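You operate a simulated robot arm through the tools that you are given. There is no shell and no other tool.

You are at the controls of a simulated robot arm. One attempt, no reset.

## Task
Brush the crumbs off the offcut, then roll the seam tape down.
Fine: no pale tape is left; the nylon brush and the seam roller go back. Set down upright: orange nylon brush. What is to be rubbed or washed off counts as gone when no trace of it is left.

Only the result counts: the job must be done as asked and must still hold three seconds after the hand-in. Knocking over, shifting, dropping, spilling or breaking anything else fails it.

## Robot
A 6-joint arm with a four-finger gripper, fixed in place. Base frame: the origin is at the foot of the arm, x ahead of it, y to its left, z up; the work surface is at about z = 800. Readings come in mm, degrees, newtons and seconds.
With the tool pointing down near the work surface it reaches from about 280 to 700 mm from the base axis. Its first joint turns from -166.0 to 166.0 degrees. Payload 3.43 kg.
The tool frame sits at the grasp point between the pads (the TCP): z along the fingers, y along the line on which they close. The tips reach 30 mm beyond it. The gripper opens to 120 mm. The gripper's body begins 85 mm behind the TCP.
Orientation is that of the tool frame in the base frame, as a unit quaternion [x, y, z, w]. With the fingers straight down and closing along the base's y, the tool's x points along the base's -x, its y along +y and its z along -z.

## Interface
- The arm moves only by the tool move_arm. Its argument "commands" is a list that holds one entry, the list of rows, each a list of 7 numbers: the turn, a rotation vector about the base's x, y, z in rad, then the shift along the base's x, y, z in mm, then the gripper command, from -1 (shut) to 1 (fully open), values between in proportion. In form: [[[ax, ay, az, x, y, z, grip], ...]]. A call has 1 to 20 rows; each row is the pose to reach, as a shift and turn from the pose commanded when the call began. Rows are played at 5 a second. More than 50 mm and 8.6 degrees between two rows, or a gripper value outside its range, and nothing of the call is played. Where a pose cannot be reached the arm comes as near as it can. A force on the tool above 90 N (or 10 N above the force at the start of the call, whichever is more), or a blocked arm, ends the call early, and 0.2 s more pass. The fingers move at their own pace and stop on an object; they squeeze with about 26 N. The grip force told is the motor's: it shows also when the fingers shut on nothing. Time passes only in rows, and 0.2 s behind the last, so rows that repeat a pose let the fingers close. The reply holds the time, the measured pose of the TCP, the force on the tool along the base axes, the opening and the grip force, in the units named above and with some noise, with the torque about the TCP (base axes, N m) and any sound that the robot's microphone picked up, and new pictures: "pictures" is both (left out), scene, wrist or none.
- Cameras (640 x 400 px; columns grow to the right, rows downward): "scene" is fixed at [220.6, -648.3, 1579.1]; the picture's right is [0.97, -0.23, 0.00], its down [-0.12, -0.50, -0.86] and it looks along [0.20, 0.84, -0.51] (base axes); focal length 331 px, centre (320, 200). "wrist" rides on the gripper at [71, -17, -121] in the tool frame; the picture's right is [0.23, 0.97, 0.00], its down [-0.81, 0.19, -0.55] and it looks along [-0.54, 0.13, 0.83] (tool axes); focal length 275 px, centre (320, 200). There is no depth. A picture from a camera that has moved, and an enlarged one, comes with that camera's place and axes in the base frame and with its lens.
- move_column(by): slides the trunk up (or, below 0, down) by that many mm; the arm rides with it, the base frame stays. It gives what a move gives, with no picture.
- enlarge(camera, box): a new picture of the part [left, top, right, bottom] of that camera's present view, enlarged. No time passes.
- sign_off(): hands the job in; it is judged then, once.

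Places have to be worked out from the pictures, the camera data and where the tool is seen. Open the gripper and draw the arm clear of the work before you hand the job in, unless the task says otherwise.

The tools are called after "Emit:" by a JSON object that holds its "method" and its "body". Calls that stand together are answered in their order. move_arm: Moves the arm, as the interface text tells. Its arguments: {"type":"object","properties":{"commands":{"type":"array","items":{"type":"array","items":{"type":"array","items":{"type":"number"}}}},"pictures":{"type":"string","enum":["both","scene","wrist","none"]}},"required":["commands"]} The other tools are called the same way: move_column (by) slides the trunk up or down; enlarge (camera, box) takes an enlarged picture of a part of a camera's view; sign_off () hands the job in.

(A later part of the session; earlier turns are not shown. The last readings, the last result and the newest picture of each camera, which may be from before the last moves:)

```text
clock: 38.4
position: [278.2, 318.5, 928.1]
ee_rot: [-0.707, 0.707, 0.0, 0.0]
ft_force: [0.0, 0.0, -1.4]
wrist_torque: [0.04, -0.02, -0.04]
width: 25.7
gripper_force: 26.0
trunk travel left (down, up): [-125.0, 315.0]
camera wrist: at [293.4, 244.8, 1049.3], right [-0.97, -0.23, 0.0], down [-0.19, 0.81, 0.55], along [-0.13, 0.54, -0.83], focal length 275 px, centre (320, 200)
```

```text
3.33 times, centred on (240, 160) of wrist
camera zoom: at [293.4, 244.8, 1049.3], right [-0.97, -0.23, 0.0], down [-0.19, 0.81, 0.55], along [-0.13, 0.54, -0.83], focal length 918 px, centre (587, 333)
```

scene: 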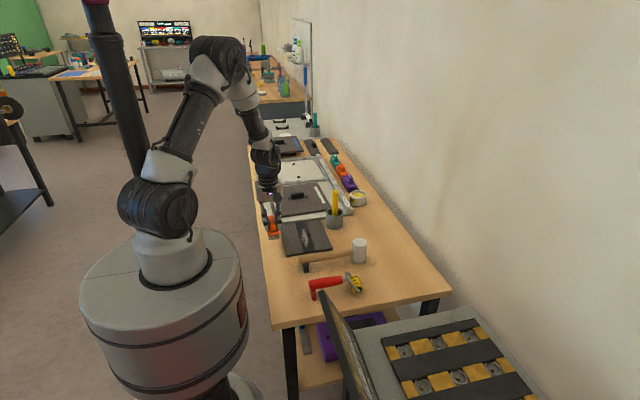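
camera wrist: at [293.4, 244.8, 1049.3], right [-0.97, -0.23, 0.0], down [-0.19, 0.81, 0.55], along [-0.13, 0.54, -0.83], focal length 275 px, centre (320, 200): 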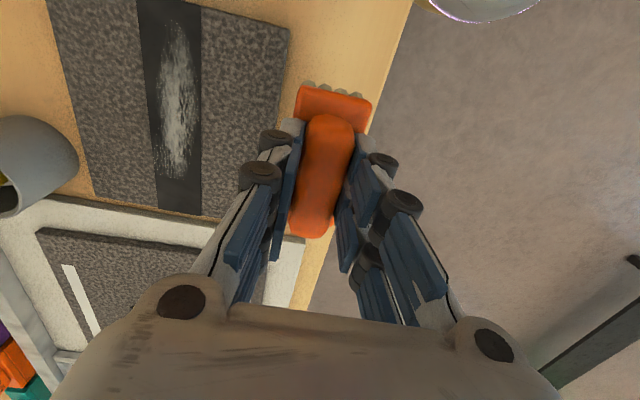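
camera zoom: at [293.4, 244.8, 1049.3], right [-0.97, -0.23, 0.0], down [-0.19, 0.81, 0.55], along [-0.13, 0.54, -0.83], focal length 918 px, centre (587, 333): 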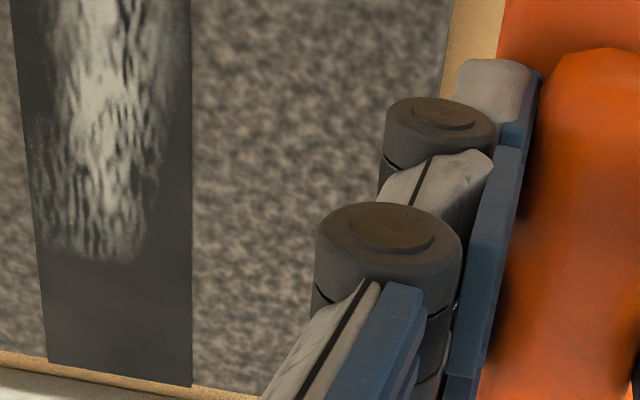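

Clean. Now I'll carry the brush back along the high path to above its original spot at (657, 57).

Emit:
{"method": "move_arm", "body": {"commands": [[[0, 0, 0, 0, 0, 30, -1], [0, 0, 0, 10, -7, 60, -1], [0, 0, 0, 37, -25, 65, -1], [0, 0, 0, 64, -44, 65, -1], [0, 0, 0, 92, -63, 65, -1], [0, 0, 0, 120, -82, 65, -1], [0, 0, 0, 148, -102, 65, -1], [0, 0, 0, 176, -121, 65, -1], [0, 0, 0, 204, -140, 65, -1], [0, 0, 0, 232, -160, 65, -1], [0, 0, 0, 260, -179, 65, -1], [0, 0, 0, 288, -198, 65, -1], [0, 0, 0, 316, -218, 65, -1], [0, 0, 0, 344, -237, 65, -1], [0, 0, 0, 366, -252, 65, -1], [0, 0, 0, 379, -261, 65, -1], [0, 0, 0, 379, -261, 65, -1], [0, 0, 0, 379, -261, 30, -1], [0, 0, 0, 379, -261, 0, -1], [0, 0, 0, 379, -261, 0, -1]]]}}

```text
clock: 42.6
position: [658.2, 57.1, 931.4]
ee_rot: [0.707, -0.707, 0.001, 0.0]
ft_force: [0.7, 0.0, -0.4]
wrist_torque: [0.01, 0.0, 0.02]
width: 25.6
gripper_force: 26.0
trunk travel left (down, up): [-125.0, 315.0]
camera wrist: at [672.9, -17.6, 1051.4], right [-0.97, -0.23, 0.0], down [-0.19, 0.81, 0.55], along [-0.13, 0.54, -0.83], focal length 275 px, centre (320, 200)
```

scene: 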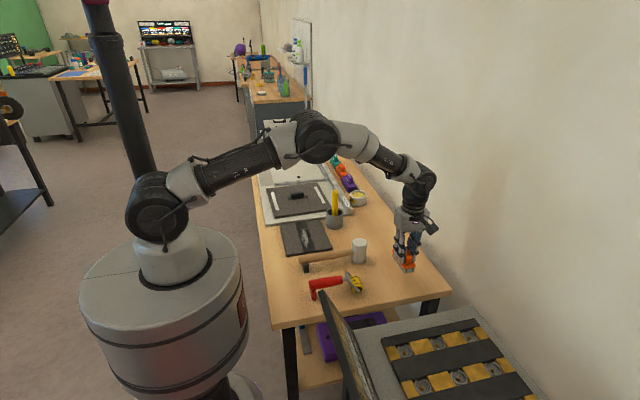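
wrist: 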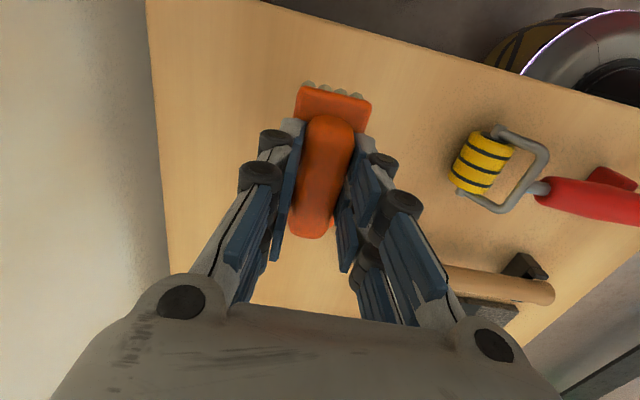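

The brush is above its spot. I'll descend to just above the table, then step down to a light contact.

Emit:
{"method": "move_arm", "body": {"commands": [[[0, 0, 0, 0, 0, -25, -1], [0, 0, 0, 0, 0, -45, -1], [0, 0, 0, 0, 0, -57, -1], [0, 0, 0, 0, 0, -64, -1], [0, 0, 0, 0, 0, -66, -1], [0, 0, 0, 0, 0, -66, -1]]], "pictures": "none"}}

Emit:
{"method": "move_arm", "body": {"commands": [[[0, 0, 0, 0, 0, -1, -1], [0, 0, 0, 0, 0, -1, -1]]], "pictures": "none"}}

Emit:
{"method": "move_arm", "body": {"commands": [[[0, 0, 0, 0, 0, -1, -1], [0, 0, 0, 0, 0, -1, -1]]]}}

```text
clock: 44.0
position: [657.4, 59.9, 861.1]
ee_rot: [0.707, -0.707, 0.0, 0.0]
ft_force: [-0.2, 0.3, -0.5]
wrist_torque: [0.01, -0.02, -0.02]
width: 25.5
gripper_force: 25.8
trunk travel left (down, up): [-125.0, 315.0]
```

```text
clock: 44.6
position: [656.8, 58.2, 860.6]
ee_rot: [-0.707, 0.707, 0.001, 0.0]
ft_force: [-0.1, 0.1, -0.5]
wrist_torque: [0.03, -0.01, -0.02]
width: 25.4
gripper_force: 25.9
trunk travel left (down, up): [-125.0, 315.0]
```

```text
clock: 45.2
position: [657.9, 57.6, 860.4]
ee_rot: [-0.707, 0.707, 0.0, 0.0]
ft_force: [-0.5, -0.2, -0.6]
wrist_torque: [-0.01, -0.04, 0.04]
width: 25.4
gripper_force: 26.8
trunk travel left (down, up): [-125.0, 315.0]
camera wrist: at [672.6, -15.6, 981.2], right [-0.97, -0.23, 0.0], down [-0.19, 0.81, 0.55], along [-0.13, 0.54, -0.83], focal length 275 px, centre (320, 200)
```

scene: 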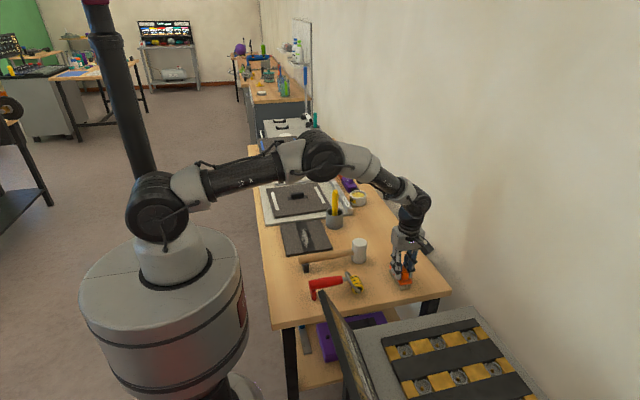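
wrist: 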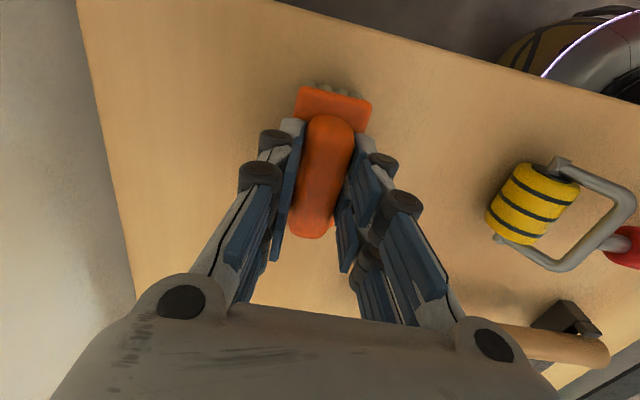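

Still no contact at z≈860, so the brush slid a couple of mm up in the grip. I'll continue down in small steps with a 2 mm correction in y.

Emit:
{"method": "move_arm", "body": {"commands": [[[0, 0, 0, 0, -2, 0, -1], [0, 0, 0, 0, -2, -0.8, -1]]], "pictures": "none"}}

Emit:
{"method": "move_arm", "body": {"commands": [[[0, 0, 0, 0, 0, -0.8, -1], [0, 0, 0, 0, 0, -0.8, -1]]], "pictures": "none"}}

Emit:
{"method": "move_arm", "body": {"commands": [[[0, 0, 0, 0, 0, -0.6, -1], [0, 0, 0, 0, 0, -0.6, -1]]], "pictures": "none"}}

```text
clock: 45.8
position: [656.2, 55.5, 859.0]
ee_rot: [0.707, -0.707, 0.0, 0.0]
ft_force: [0.2, 0.5, -0.1]
wrist_torque: [-0.01, 0.0, 0.03]
width: 25.4
gripper_force: 26.0
trunk travel left (down, up): [-125.0, 315.0]
```

```text
clock: 46.4
position: [655.3, 55.3, 858.4]
ee_rot: [-0.707, 0.707, 0.0, 0.0]
ft_force: [0.5, 0.1, -1.3]
wrist_torque: [-0.01, 0.0, -0.02]
width: 25.8
gripper_force: 25.5
trunk travel left (down, up): [-125.0, 315.0]
```

```text
clock: 47.0
position: [657.2, 55.2, 857.9]
ee_rot: [0.707, -0.707, 0.0, 0.0]
ft_force: [-0.2, 1.0, 2.2]
wrist_torque: [0.18, 0.09, -0.01]
width: 25.2
gripper_force: 26.3
trunk travel left (down, up): [-125.0, 315.0]
```

Light contact reached (about 2 N). I'll seat it another half millimetre, open the fingers, and rise straight up.

Emit:
{"method": "move_arm", "body": {"commands": [[[0, 0, 0, 0, 0, -0.5, -1], [0, 0, 0, 0, 0, -0.5, -1], [0, 0, 0, 0, 0, -0.5, 0.3], [0, 0, 0, 0, 0, -0.5, 0.3], [0, 0, 0, 0, 0, -0.5, 0.3], [0, 0, 0, 0, 0, -0.5, 0.3], [0, 0, 0, 0, 0, -0.5, 0.3], [0, 0, 0, 0, 0, 10, 0.3], [0, 0, 0, 0, 0, 30, 0.3], [0, 0, 0, 0, 0, 60, 0.3], [0, 0, 0, 0, 0, 90, 0.3], [0, 0, 0, 0, 0, 90, 0.3]]]}}

Emit:
{"method": "enlarge", "body": {"camera": "scene", "box": [290, 235, 430, 315]}}

Emit:
{"method": "enlarge", "body": {"camera": "wrist", "box": [260, 40, 380, 170]}}

```text
clock: 49.6
position: [657.1, 55.5, 948.2]
ee_rot: [-0.707, 0.708, 0.0, 0.0]
ft_force: [-0.1, -0.3, 0.4]
wrist_torque: [0.02, 0.0, -0.03]
width: 78.2
gripper_force: 0.0
trunk travel left (down, up): [-125.0, 315.0]
camera wrist: at [671.7, -18.4, 1069.5], right [-0.97, -0.23, 0.0], down [-0.19, 0.81, 0.55], along [-0.13, 0.54, -0.83], focal length 275 px, centre (320, 200)
```

scene: 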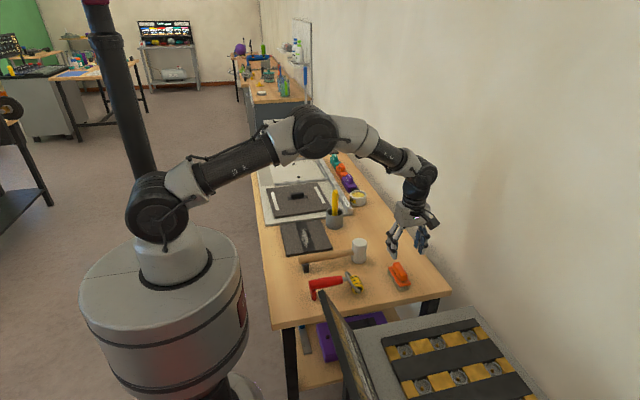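
wrist: 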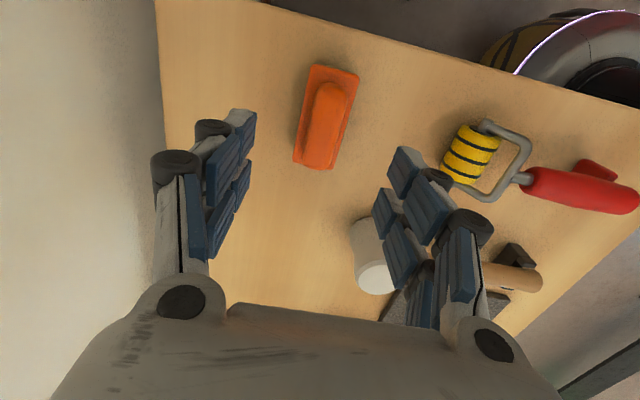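

```text
4.57 times, centred on (360, 275) of scene
camera zoom: at [220.6, -648.3, 1579.1], right [0.97, -0.23, 0.0], down [-0.12, -0.5, -0.86], along [0.2, 0.84, -0.51], focal length 1511 px, centre (137, -143)
```

zoom: 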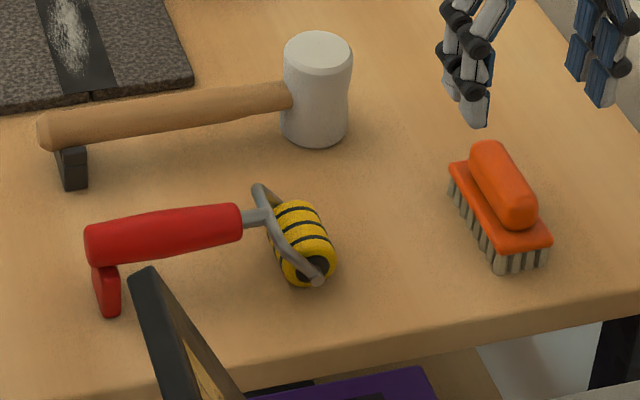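

```text
3.08 times, centred on (320, 105) of wrist
camera zoom: at [671.7, -18.4, 1069.5], right [-0.97, -0.23, 0.0], down [-0.19, 0.81, 0.55], along [-0.13, 0.54, -0.83], focal length 847 px, centre (320, 492)
```

zoom: 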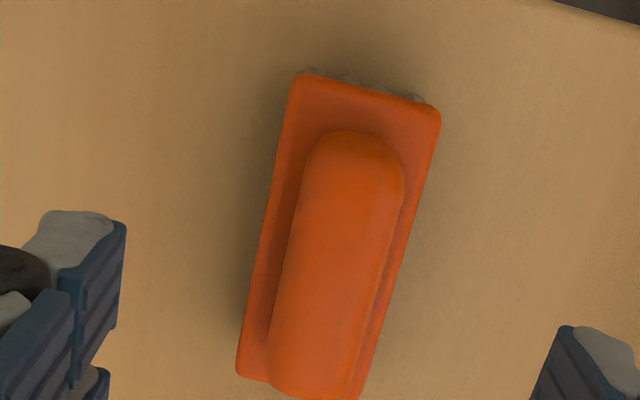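

The brush sits upright but ended 8 mm toward −x, dragged as the fingers opened. I'll recentre it: descend with the tips clear of the plate, close to slide it back to centre, and reopen.

Emit:
{"method": "move_arm", "body": {"commands": [[[0, 0, 0, 0.5, 1, -30, 0.3], [0, 0, 0, 0.5, 2, -60, 0.3], [0, 0, 0, 0.5, 2, -78, 0.3], [0, 0, 0, 0.5, 2, -86, 0.3], [0, 0, 0, 0.5, 2, -86, 0.3], [0, 0, 0, 0.5, 2, -86, -1], [0, 0, 0, 0.5, 2, -86, -1], [0, 0, 0, 0.5, 2, -86, -1], [0, 0, 0, 0.5, 2, -86, -1], [0, 0, 0, 0.5, 2, -86, -1], [0, 0, 0, 0.5, 2, -86, -1]]], "pictures": "wrist"}}

Emit:
{"method": "move_arm", "body": {"commands": [[[0, 0, 0, 0, 0, 0, 0.3], [0, 0, 0, 0, 0, 0, 0.3], [0, 0, 0, 0, 0, 0, 0.3], [0, 0, 0, 0, 0, 0, 0.3], [0, 0, 0, 0, 0, 0, 0.3], [0, 0, 0, 0, 0, 25, 0.3], [0, 0, 0, 0, 0, 55, 0.3], [0, 0, 0, 0, 0, 85, 0.3], [0, 0, 0, 0, 0, 85, 0.3]]]}}

Emit:
{"method": "enlarge", "body": {"camera": "scene", "box": [290, 235, 430, 315]}}

```text
clock: 52.0
position: [657.1, 54.5, 861.7]
ee_rot: [0.707, -0.707, -0.001, 0.0]
ft_force: [-0.6, 0.2, -0.4]
wrist_torque: [-0.05, 0.06, 0.01]
width: 25.5
gripper_force: 26.1
trunk travel left (down, up): [-125.0, 315.0]
camera wrist: at [673.0, -18.0, 981.9], right [-0.97, -0.23, 0.0], down [-0.19, 0.81, 0.55], along [-0.13, 0.54, -0.83], focal length 275 px, centre (320, 200)
```

wrist: 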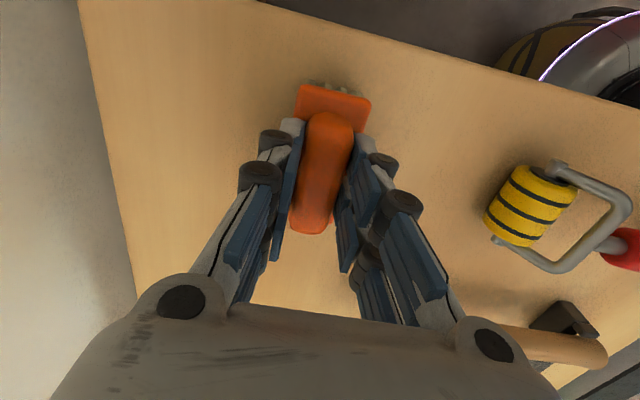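

```text
clock: 54.0
position: [658.6, 55.9, 947.5]
ee_rot: [0.707, -0.707, 0.0, 0.0]
ft_force: [0.5, 0.1, 0.2]
wrist_torque: [0.04, -0.03, -0.02]
width: 78.0
gripper_force: 0.2
trunk travel left (down, up): [-125.0, 315.0]
camera wrist: at [672.7, -17.4, 1067.9], right [-0.97, -0.23, 0.0], down [-0.19, 0.81, 0.55], along [-0.13, 0.54, -0.83], focal length 275 px, centre (320, 200)
```

scene: 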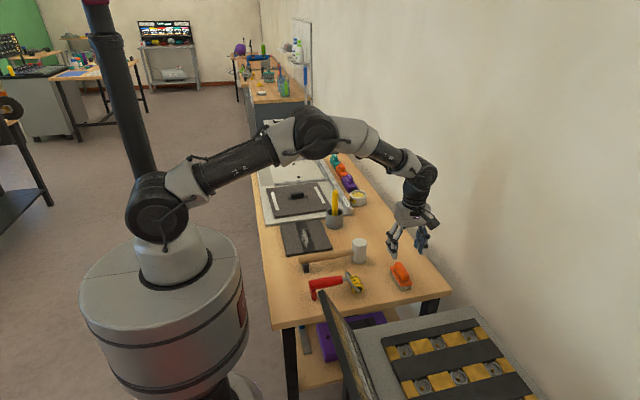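
wrist: 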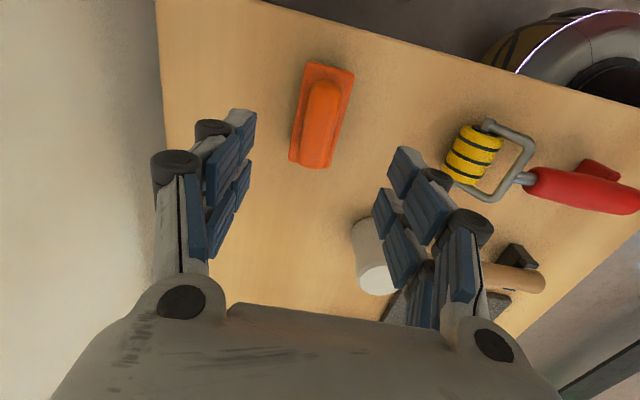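

```text
4.57 times, centred on (360, 275) of scene
camera zoom: at [220.6, -648.3, 1579.1], right [0.97, -0.23, 0.0], down [-0.12, -0.5, -0.86], along [0.2, 0.84, -0.51], focal length 1511 px, centre (137, -143)
```

zoom: 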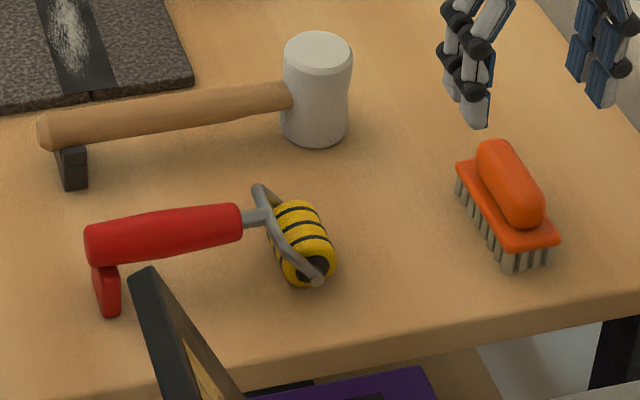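

The brush is back within about 3 mm of its original place, upright. Now the roller: I'll enlarge it in both views to fix its handle line and height.

Emit:
{"method": "enlarge", "body": {"camera": "wrist", "box": [430, 100, 640, 240]}}

Emit:
{"method": "enlarge", "body": {"camera": "scene", "box": [300, 260, 370, 310]}}

```text
2.86 times, centred on (535, 170) of wrist
camera zoom: at [672.7, -17.4, 1067.9], right [-0.97, -0.23, 0.0], down [-0.19, 0.81, 0.55], along [-0.13, 0.54, -0.83], focal length 786 px, centre (-294, 286)
```

zoom: 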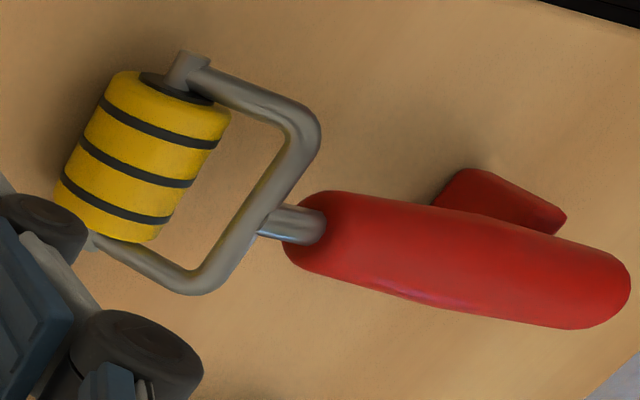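

```text
8.00 times, centred on (335, 285) of scene
camera zoom: at [220.6, -648.3, 1579.1], right [0.97, -0.23, 0.0], down [-0.12, -0.5, -0.86], along [0.2, 0.84, -0.51], focal length 2645 px, centre (200, -480)
```

zoom: 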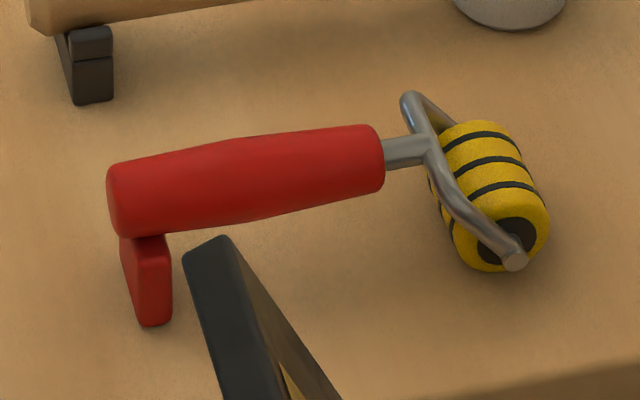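

The handle runs from about (357, 54, 859) to (460, 61, 853), with the wheel centred near (504, 57, 827). I'll rotate the gripper back so the fingers close along y with a 3° yaw, and hover above the handle near its head end at (440, 60).

Emit:
{"method": "move_arm", "body": {"commands": [[[0, 0, -0.1265, -10, 0, 20, 0.3], [0, 0, -0.253, -28, 0, 25, 0.3], [0, 0, -0.3795, -47, 0, 25, 0.3], [0, 0, -0.506, -66, 1, 25, 0.3], [0, 0, -0.6325, -85, 1, 25, 0.3], [0, 0, -0.759, -104, 1, 25, 0.3], [0, 0, -0.8855, -123, 2, 25, 0.3], [0, 0, -1.012, -142, 2, 25, 0.3], [0, 0, -1.1385, -161, 2, 25, 0.3], [0, 0, -1.265, -180, 3, 25, 0.3], [0, 0, -1.3915, -199, 3, 15, 0.3], [0, 0, -1.518, -217.6, 3, 5, 0.3], [0, 0, -1.518, -217.6, 3, 5, 0.3]]]}}

Emit:
{"method": "enlarge", "body": {"camera": "wrist", "box": [220, 0, 420, 260]}}

```text
clock: 56.8
position: [439.4, 58.0, 952.6]
ee_rot: [-0.025, 1.0, 0.001, 0.001]
ft_force: [-0.9, 0.4, 0.3]
wrist_torque: [0.0, -0.01, -0.03]
width: 78.1
gripper_force: 0.0
trunk travel left (down, up): [-125.0, 315.0]
camera wrist: at [367.3, 35.9, 1073.8], right [-0.28, 0.96, 0.0], down [0.8, 0.23, 0.55], along [0.53, 0.15, -0.83], focal length 275 px, centre (320, 200)
```

scene: 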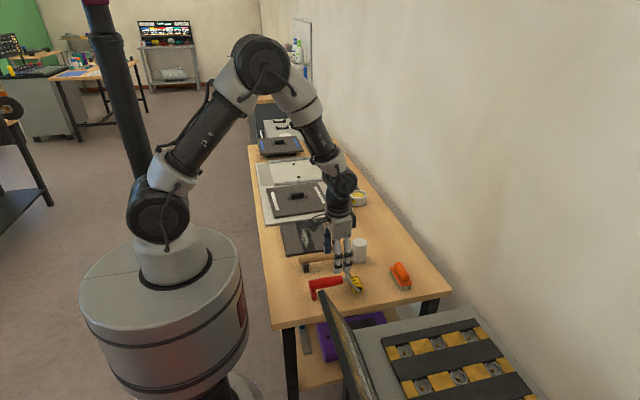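
wrist: 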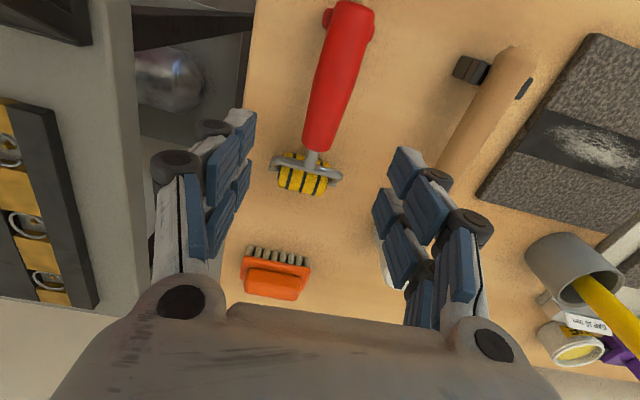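

```text
1.54 times, centred on (320, 130) of wrist
camera zoom: at [367.3, 35.9, 1073.8], right [-0.28, 0.96, 0.0], down [0.8, 0.23, 0.55], along [0.53, 0.15, -0.83], focal length 424 px, centre (320, 308)
```

zoom: 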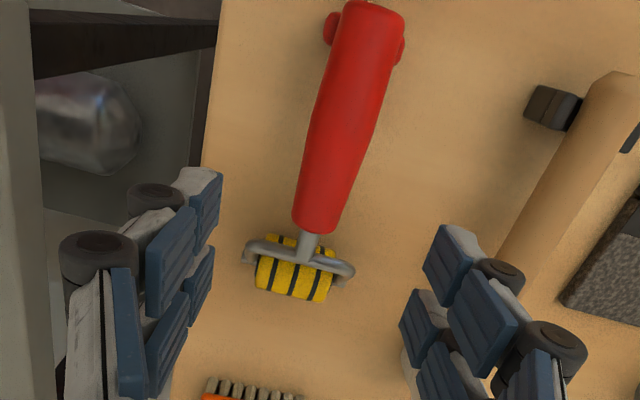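

The gripper is centred on the handle with a matching yaw (about 2–3°). I'll descend so the pads straddle the handle at z≈853.

Emit:
{"method": "move_arm", "body": {"commands": [[[0, 0, 0, 0, 0, -25, 0.2], [0, 0, 0, 0, 0, -50, 0.2], [0, 0, 0, 0, 0, -72, 0.2], [0, 0, 0, 0, 0, -88, 0.2], [0, 0, 0, 0, 0, -96, 0.2], [0, 0, 0, 0, 0, -99, 0.2], [0, 0, 0, 0, 0, -99, 0.2]]]}}

Emit:
{"method": "enlarge", "body": {"camera": "scene", "box": [300, 240, 380, 310]}}

```text
clock: 58.4
position: [440.6, 60.6, 852.9]
ee_rot: [-0.026, 1.0, 0.0, 0.0]
ft_force: [0.2, 0.4, 0.5]
wrist_torque: [-0.04, -0.01, -0.04]
width: 72.0
gripper_force: 0.1
trunk travel left (down, up): [-125.0, 315.0]
camera wrist: at [368.6, 36.8, 973.6], right [-0.28, 0.96, 0.0], down [0.8, 0.23, 0.55], along [0.53, 0.16, -0.83], focal length 275 px, centre (320, 200)
```

scene: 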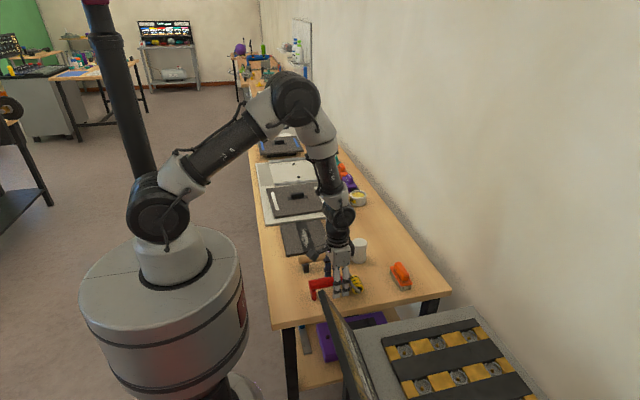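
wrist: 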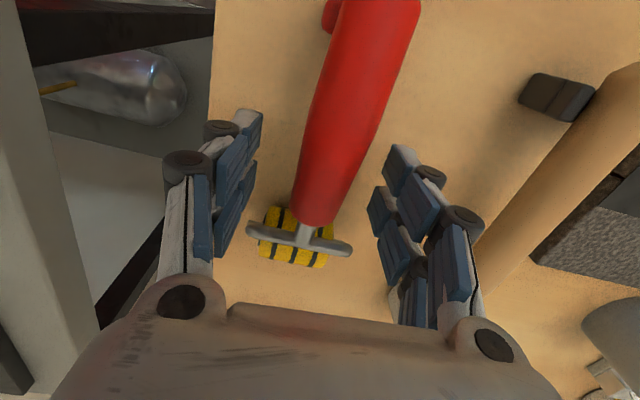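

```text
5.71 times, centred on (340, 275) of scene
camera zoom: at [220.6, -648.3, 1579.1], right [0.97, -0.23, 0.0], down [-0.12, -0.5, -0.86], along [0.2, 0.84, -0.51], focal length 1889 px, centre (206, -229)
```

zoom: 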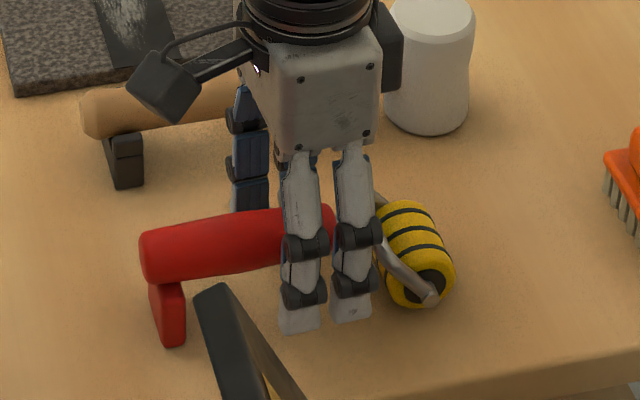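

The fingers look wide and close to the wheel's bracket. I'll back off 9 mm toward the foot end before closing on the handle.

Emit:
{"method": "move_arm", "body": {"commands": [[[0, 0, 0, -5, -1, 0, 0.2], [0, 0, 0, -9, -1, 0, 0.2], [0, 0, 0, -9, -1, 0, -1], [0, 0, 0, -9, -1, 0, -1], [0, 0, 0, -9, -1, 0, -1], [0, 0, 0, -9, -1, 0, -1], [0, 0, 0, -9, -1, 0, -1], [0, 0, 0, -9, -1, 0, -1]]]}}

Emit:
{"method": "enlarge", "body": {"camera": "scene", "box": [300, 240, 380, 310]}}

```text
clock: 60.2
position: [432.0, 58.6, 850.6]
ee_rot: [-0.026, 1.0, 0.0, 0.0]
ft_force: [0.2, -0.8, 4.2]
wrist_torque: [0.02, 0.01, -0.09]
width: 29.2
gripper_force: 25.9
trunk travel left (down, up): [-125.0, 315.0]
camera wrist: at [359.5, 35.6, 972.7], right [-0.28, 0.96, 0.0], down [0.8, 0.23, 0.55], along [0.53, 0.16, -0.83], focal length 275 px, centre (320, 200)
```

scene: 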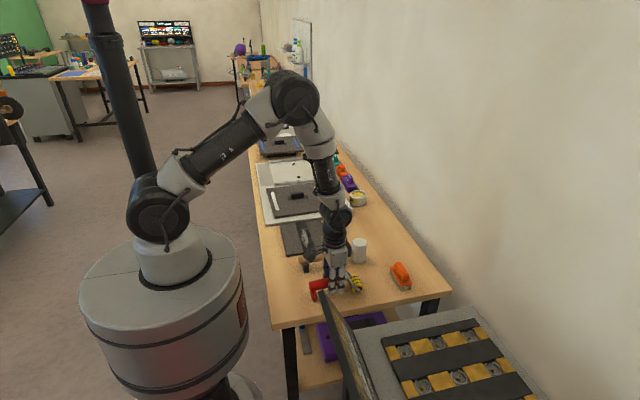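
wrist: 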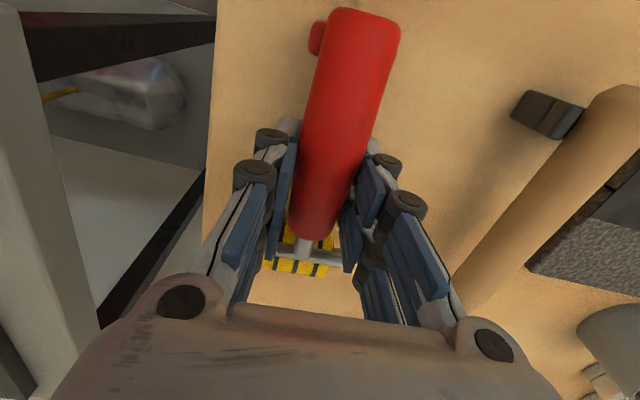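

```text
5.71 times, centred on (340, 275) of scene
camera zoom: at [220.6, -648.3, 1579.1], right [0.97, -0.23, 0.0], down [-0.12, -0.5, -0.86], along [0.2, 0.84, -0.51], focal length 1889 px, centre (206, -229)
```

zoom: 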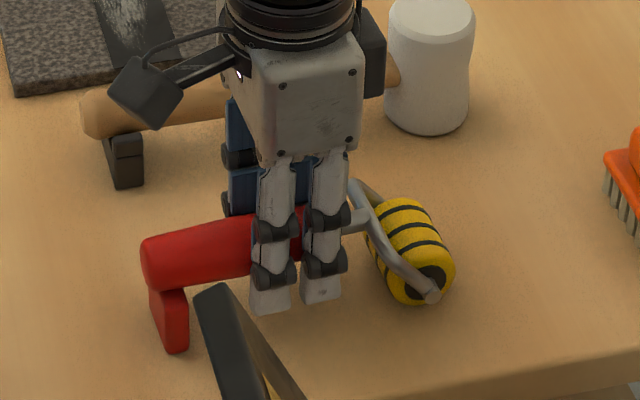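

The handle is gripped at 29.2 mm width. I'll lift it straight up and check that it holds level.

Emit:
{"method": "move_arm", "body": {"commands": [[[0, 0, 0, 0, 0, 10, -1], [0, 0, 0, 0, 0, 30, -1], [0, 0, 0, 0, 0, 60, -1], [0, 0, 0, 0, 0, 90, -1], [0, 0, 0, 0, 0, 118, -1], [0, 0, 0, 0, 0, 118, -1]]]}}

Emit:
{"method": "enlarge", "body": {"camera": "scene", "box": [290, 200, 380, 290]}}

```text
clock: 61.6
position: [427.6, 58.4, 970.6]
ee_rot: [-0.026, 1.0, 0.0, 0.0]
ft_force: [0.4, 1.0, -1.8]
wrist_torque: [0.03, 0.0, 0.0]
width: 29.1
gripper_force: 25.7
trunk travel left (down, up): [-125.0, 315.0]
camera wrist: at [355.9, 35.9, 1091.6], right [-0.28, 0.96, 0.0], down [0.8, 0.23, 0.55], along [0.53, 0.16, -0.83], focal length 275 px, centre (320, 200)
```

scene: 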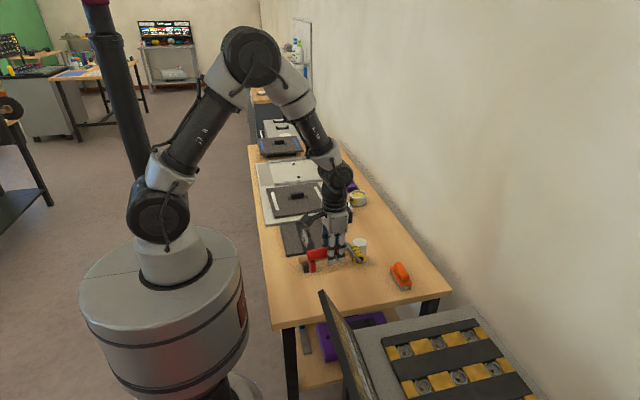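
wrist: 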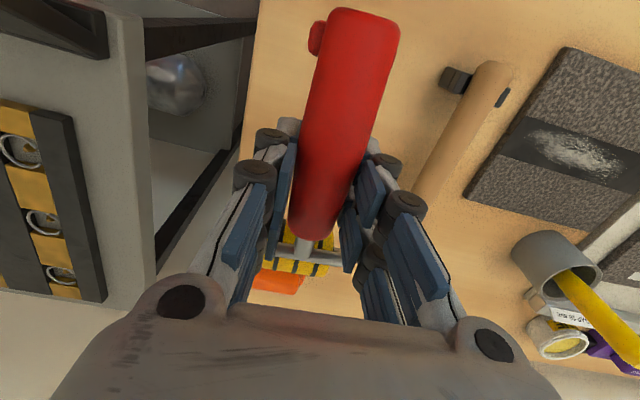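

```text
4.44 times, centred on (335, 245) of scene
camera zoom: at [220.6, -648.3, 1579.1], right [0.97, -0.23, 0.0], down [-0.12, -0.5, -0.86], along [0.2, 0.84, -0.51], focal length 1469 px, centre (253, 0)
```

zoom: 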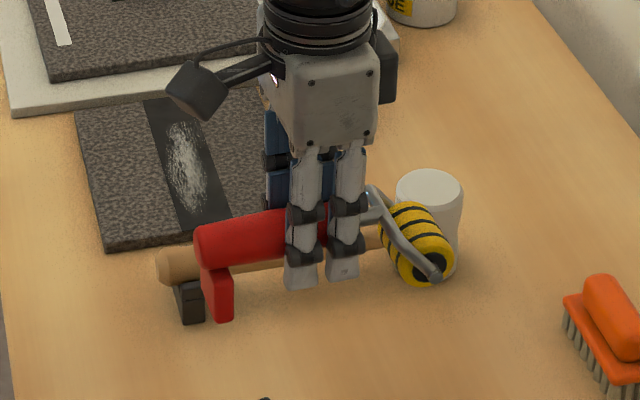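

The roller is held level and steady. I'll carry it toward the offcut at this height while yawing +87° so the head points along +y, along the tape.

Emit:
{"method": "move_arm", "body": {"commands": [[[0, 0, 0.1265, -2, 13, 0, -1], [0, 0, 0.253, -5, 26, 0, -1], [0, 0, 0.3795, -8, 39, 0, -1], [0, 0, 0.506, -10, 52, 0, -1], [0, 0, 0.6325, -13, 65, 0, -1], [0, 0, 0.759, -16, 78, 0, -1], [0, 0, 0.8855, -18, 91, 0, -1], [0, 0, 1.012, -21, 104, 0, -1], [0, 0, 1.1385, -24, 117, 0, -1], [0, 0, 1.265, -26, 130, 0, -1], [0, 0, 1.3915, -29, 143, 0, -1], [0, 0, 1.518, -32, 156, 0, -1], [0, 0, 1.518, -32, 156, 0, -1]]]}}

Emit:
{"method": "enlarge", "body": {"camera": "scene", "box": [260, 170, 360, 260]}}

```text
clock: 64.4
position: [399.9, 212.1, 969.0]
ee_rot: [0.708, -0.706, 0.0, 0.0]
ft_force: [-0.5, 0.1, -2.8]
wrist_torque: [-0.02, 0.0, 0.01]
width: 29.1
gripper_force: 25.4
trunk travel left (down, up): [-125.0, 315.0]
camera wrist: at [414.9, 140.0, 1089.9], right [-0.97, -0.23, 0.0], down [-0.19, 0.81, 0.55], along [-0.13, 0.54, -0.83], focal length 275 px, centre (320, 200)
```

scene: 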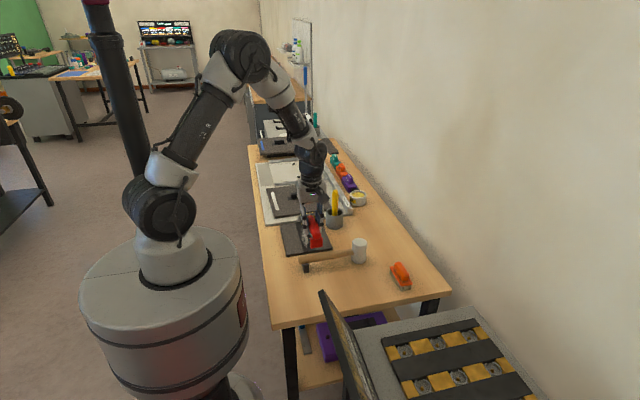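
wrist: 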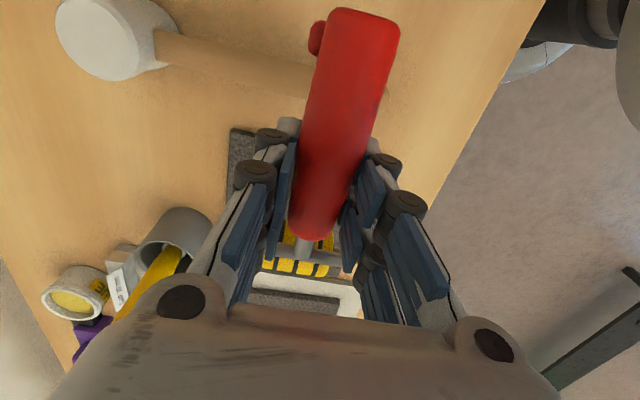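

```text
4.44 times, centred on (310, 215) of scene
camera zoom: at [220.6, -648.3, 1579.1], right [0.97, -0.23, 0.0], down [-0.12, -0.5, -0.86], along [0.2, 0.84, -0.51], focal length 1469 px, centre (364, 133)
```

zoom: 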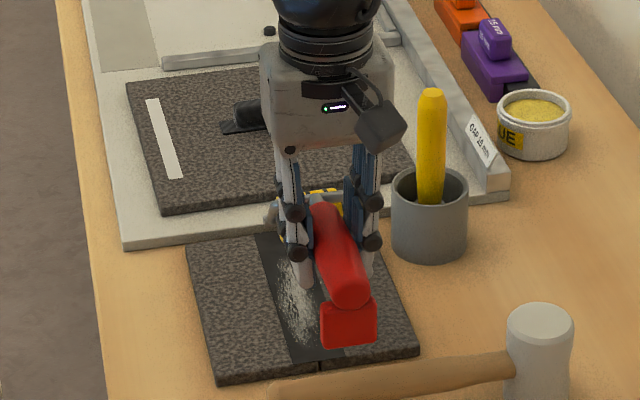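

The head now points along +y over the offcut. I'll pitch the roller head down by about 40° so the wheel lies more nearly beneath the grip, which reduces leverage on the pads.

Emit:
{"method": "move_arm", "body": {"commands": [[[-0.1, 0, 0, 0, 0, 0, -1], [-0.22, 0, 0, 0, 0, 0, -1], [-0.34, 0, 0, 0, 0, 0, -1], [-0.46, 0, 0, 0, 0, 0, -1], [-0.58, 0, 0, 0, 0, 0, -1], [-0.7, 0, 0, 0, 0, 0, -1], [-0.7, 0, 0, 0, 0, 0, -1]]]}}

Emit:
{"method": "enlarge", "body": {"camera": "scene", "box": [260, 170, 360, 260]}}

```text
clock: 66.0
position: [398.1, 213.1, 970.2]
ee_rot: [0.665, -0.663, 0.243, 0.243]
ft_force: [0.2, 0.1, -2.2]
wrist_torque: [0.01, -0.01, 0.0]
width: 29.4
gripper_force: 26.7
trunk travel left (down, up): [-125.0, 315.0]
camera wrist: at [414.1, 234.9, 1109.2], right [-0.97, -0.18, 0.15], down [-0.19, 0.98, -0.1], along [-0.13, -0.13, -0.98], focal length 275 px, centre (320, 200)
```

scene: 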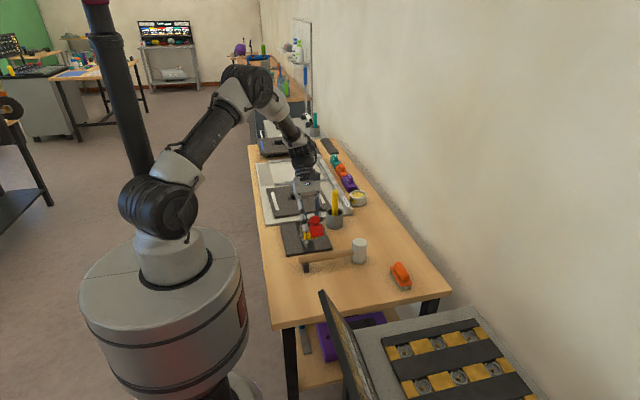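
wrist: 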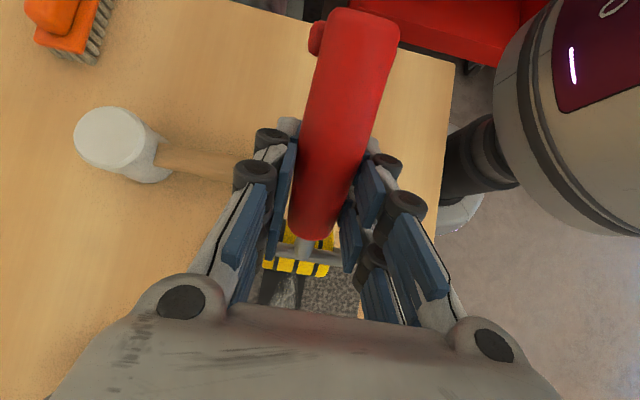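

```text
4.44 times, centred on (310, 215) of scene
camera zoom: at [220.6, -648.3, 1579.1], right [0.97, -0.23, 0.0], down [-0.12, -0.5, -0.86], along [0.2, 0.84, -0.51], focal length 1469 px, centre (364, 133)
```

zoom: 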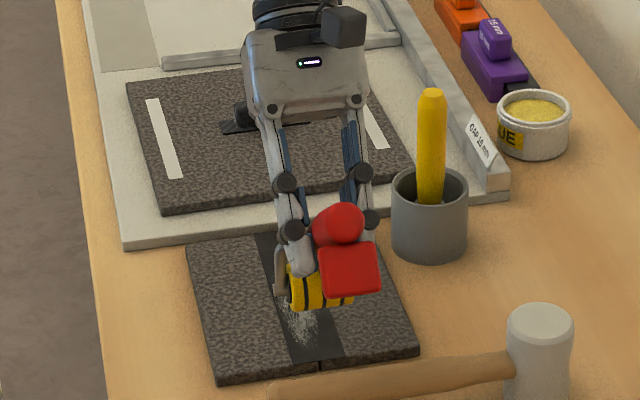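

The 40° pitch is reachable and the wheel is centred on the tape at x≈401. I'll tilt a bit more (to about 55°) and come down near the tape's near end, staying about 12 mm above contact.

Emit:
{"method": "move_arm", "body": {"commands": [[[-0.13, 0, 0, 0, 10, 0, -1], [-0.26, 0, 0, 0, 20, -5, -1], [-0.26, 0, 0, 0, 32, -20, -1], [-0.26, 0, 0, 0, 32, -35, -1], [-0.26, 0, 0, 0, 32, -45, -1], [-0.26, 0, 0, 0, 32, -45, -1]]]}}

Emit:
{"method": "enlarge", "body": {"camera": "scene", "box": [270, 190, 350, 260]}}

```text
clock: 67.4
position: [400.4, 246.5, 926.2]
ee_rot: [-0.627, 0.627, -0.327, -0.326]
ft_force: [0.4, -0.6, -1.7]
wrist_torque: [0.01, 0.03, 0.02]
width: 29.5
gripper_force: 26.0
trunk travel left (down, up): [-125.0, 315.0]
camera wrist: at [414.6, 302.4, 1053.6], right [-0.97, -0.13, 0.19], down [-0.19, 0.92, -0.35], along [-0.13, -0.37, -0.92], focal length 275 px, centre (320, 200)
```

scene: 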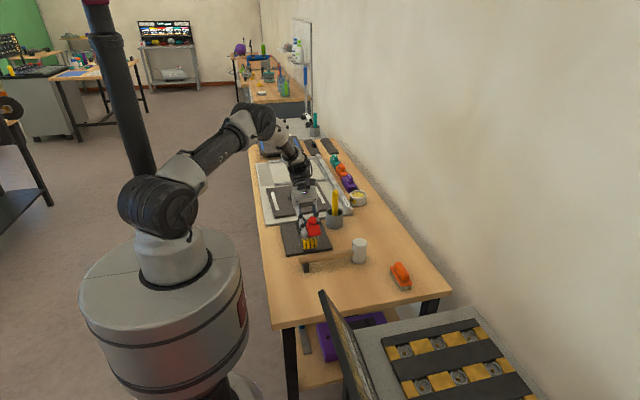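
wrist: 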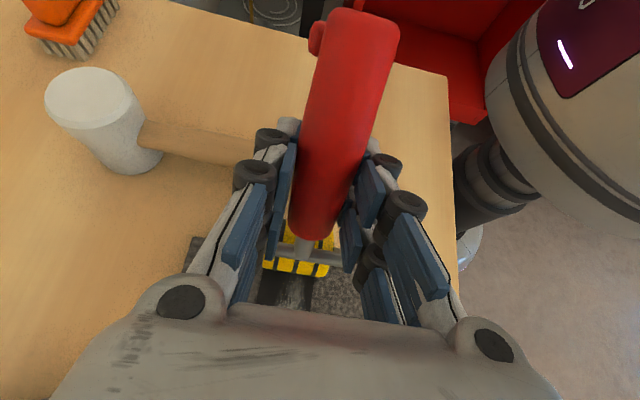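

```text
5.71 times, centred on (310, 225) of scene
camera zoom: at [220.6, -648.3, 1579.1], right [0.97, -0.23, 0.0], down [-0.12, -0.5, -0.86], along [0.2, 0.84, -0.51], focal length 1889 px, centre (377, 57)
```

zoom: 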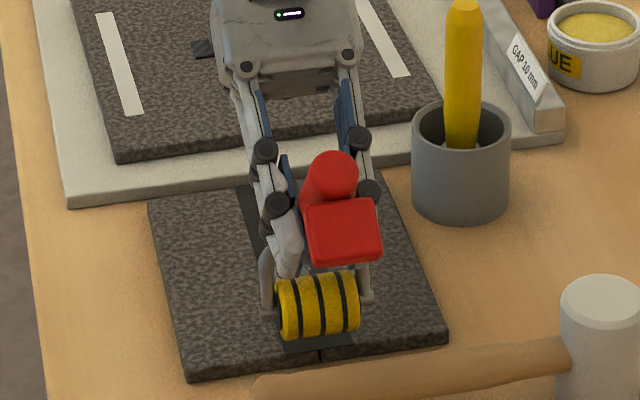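

The wheel is level over the near end of the tape, clear of the mallet. I'll step down to contact while watching the force.

Emit:
{"method": "move_arm", "body": {"commands": [[[0, 0, 0, 0, 4, -5, -1], [0, 0, 0, 0, 7, -9, -1], [0, 0, 0, 0, 7, -9, -1]]], "pictures": "none"}}

Emit:
{"method": "move_arm", "body": {"commands": [[[0, 0, 0, 0, 0, -1.5, -1], [0, 0, 0, 0, 0, -1.5, -1]]], "pictures": "none"}}

Emit:
{"method": "move_arm", "body": {"commands": [[[0, 0, 0, 0, 0, -1.5, -1], [0, 0, 0, 0, 0, -1.5, -1]]], "pictures": "none"}}

```text
clock: 68.2
position: [398.9, 253.5, 917.0]
ee_rot: [0.628, -0.627, 0.326, 0.326]
ft_force: [-0.7, 0.3, -2.6]
wrist_torque: [0.01, -0.02, 0.01]
width: 29.7
gripper_force: 25.8
trunk travel left (down, up): [-125.0, 315.0]
```

```text
clock: 68.8
position: [399.2, 253.8, 915.1]
ee_rot: [0.627, -0.627, 0.326, 0.327]
ft_force: [1.3, 0.2, -2.9]
wrist_torque: [-0.01, 0.0, -0.04]
width: 29.1
gripper_force: 25.4
trunk travel left (down, up): [-125.0, 315.0]
```

```text
clock: 69.4
position: [399.4, 252.8, 913.7]
ee_rot: [0.627, -0.627, 0.327, 0.326]
ft_force: [0.2, 0.1, -3.6]
wrist_torque: [0.06, 0.03, 0.01]
width: 29.0
gripper_force: 26.1
trunk travel left (down, up): [-125.0, 315.0]
```

No contact yet at z≈913.6; continuing down in 1 mm steps.

Emit:
{"method": "move_arm", "body": {"commands": [[[0, 0, 0, 0, 0, -1.2, -1], [0, 0, 0, 0, 0, -1.2, -1]]], "pictures": "none"}}

Emit:
{"method": "move_arm", "body": {"commands": [[[0, 0, 0, 0, 0, -1.2, -1], [0, 0, 0, 0, 0, -1.2, -1]]], "pictures": "none"}}

```text
clock: 70.0
position: [399.6, 253.5, 912.1]
ee_rot: [0.627, -0.627, 0.327, 0.326]
ft_force: [0.4, 0.0, -2.4]
wrist_torque: [0.03, -0.02, 0.0]
width: 29.3
gripper_force: 25.8
trunk travel left (down, up): [-125.0, 315.0]
```

```text
clock: 70.6
position: [399.9, 253.7, 911.3]
ee_rot: [-0.627, 0.627, -0.326, -0.327]
ft_force: [-0.5, 0.5, -2.4]
wrist_torque: [0.05, -0.03, -0.02]
width: 29.6
gripper_force: 25.8
trunk travel left (down, up): [-125.0, 315.0]
```

Emit:
{"method": "move_arm", "body": {"commands": [[[0, 0, 0, 0, 0, -1.2, -1], [0, 0, 0, 0, 0, -1.2, -1]]], "pictures": "none"}}

Emit:
{"method": "move_arm", "body": {"commands": [[[0, 0, 0, 0, 0, -1.2, -1], [0, 0, 0, 0, 0, -1.2, -1]]], "pictures": "scene"}}

Emit:
{"method": "enlarge", "body": {"camera": "scene", "box": [270, 190, 350, 260]}}

```text
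clock: 71.2
position: [398.5, 253.5, 908.9]
ee_rot: [-0.627, 0.628, -0.327, -0.326]
ft_force: [1.2, 0.7, 10.4]
wrist_torque: [0.17, -0.02, 0.01]
width: 29.3
gripper_force: 26.3
trunk travel left (down, up): [-125.0, 315.0]
```

```text
clock: 71.8
position: [397.1, 252.9, 910.5]
ee_rot: [-0.627, 0.627, -0.327, -0.326]
ft_force: [3.2, 1.6, 16.3]
wrist_torque: [0.28, -0.07, -0.07]
width: 29.6
gripper_force: 25.6
trunk travel left (down, up): [-125.0, 315.0]
```

scene: 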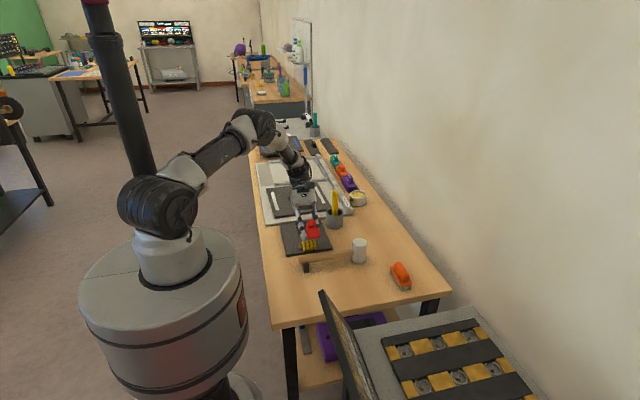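

```text
5.71 times, centred on (310, 225) of scene
camera zoom: at [220.6, -648.3, 1579.1], right [0.97, -0.23, 0.0], down [-0.12, -0.5, -0.86], along [0.2, 0.84, -0.51], focal length 1889 px, centre (377, 57)
```

zoom: 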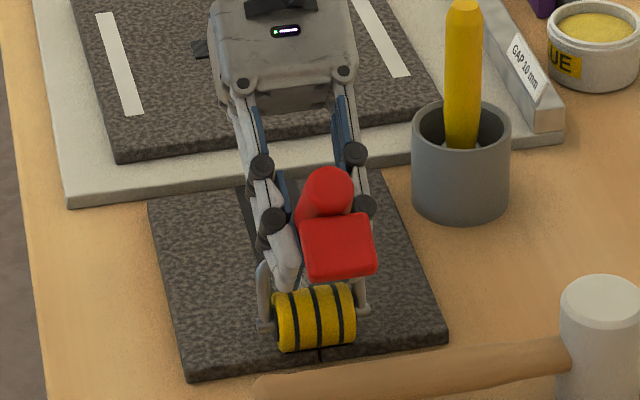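

Contact at 16 N with only 0.28 N·m at the grip, which is good. I'll roll along +y on the tape in a first segment and check the force and whether the wheel stays aligned.

Emit:
{"method": "move_arm", "body": {"commands": [[[0, 0, 0, 0, 8, 0, -1], [0, 0, 0, 0, 16, 0, -1], [0, 0, 0, 0, 24, 0, -1], [0, 0, 0, 0, 32, 0, -1], [0, 0, 0, 0, 40, 0, -1], [0, 0, 0, 0, 48, 0, -1]]]}}

Emit:
{"method": "enlarge", "body": {"camera": "scene", "box": [270, 190, 350, 260]}}

```text
clock: 73.2
position: [398.5, 302.5, 907.5]
ee_rot: [-0.627, 0.627, -0.328, -0.326]
ft_force: [2.2, 0.0, 19.8]
wrist_torque: [0.44, -0.07, -0.11]
width: 31.0
gripper_force: 25.8
trunk travel left (down, up): [-125.0, 315.0]
camera wrist: at [413.2, 358.0, 1036.6], right [-0.97, -0.13, 0.19], down [-0.19, 0.92, -0.35], along [-0.13, -0.37, -0.92], focal length 275 px, centre (320, 200)
```

scene: 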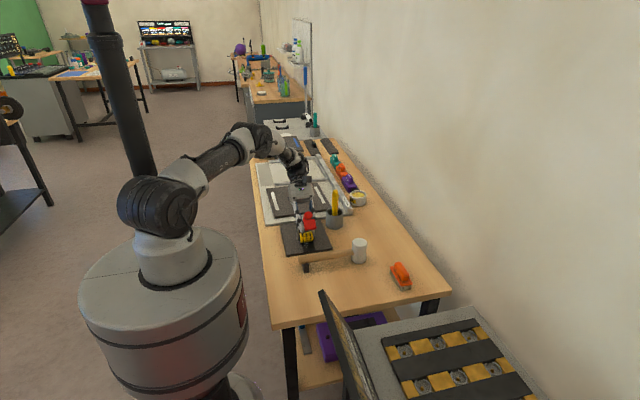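
wrist: 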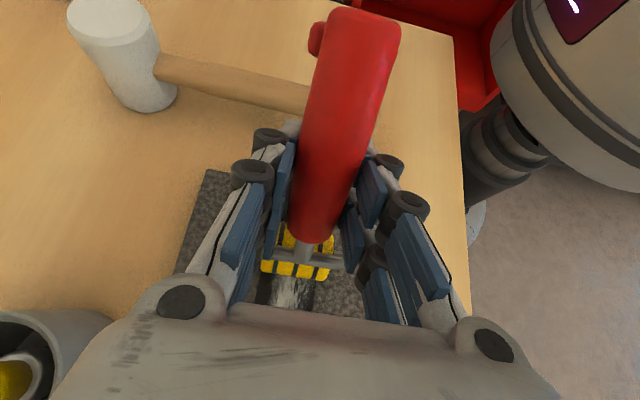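

```text
5.71 times, centred on (310, 225) of scene
camera zoom: at [220.6, -648.3, 1579.1], right [0.97, -0.23, 0.0], down [-0.12, -0.5, -0.86], along [0.2, 0.84, -0.51], focal length 1889 px, centre (377, 57)
```

zoom: 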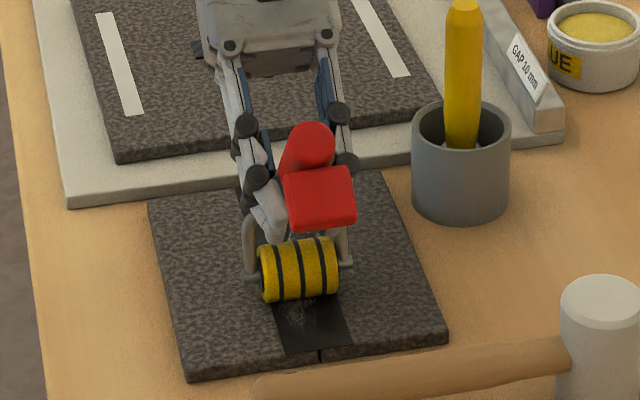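

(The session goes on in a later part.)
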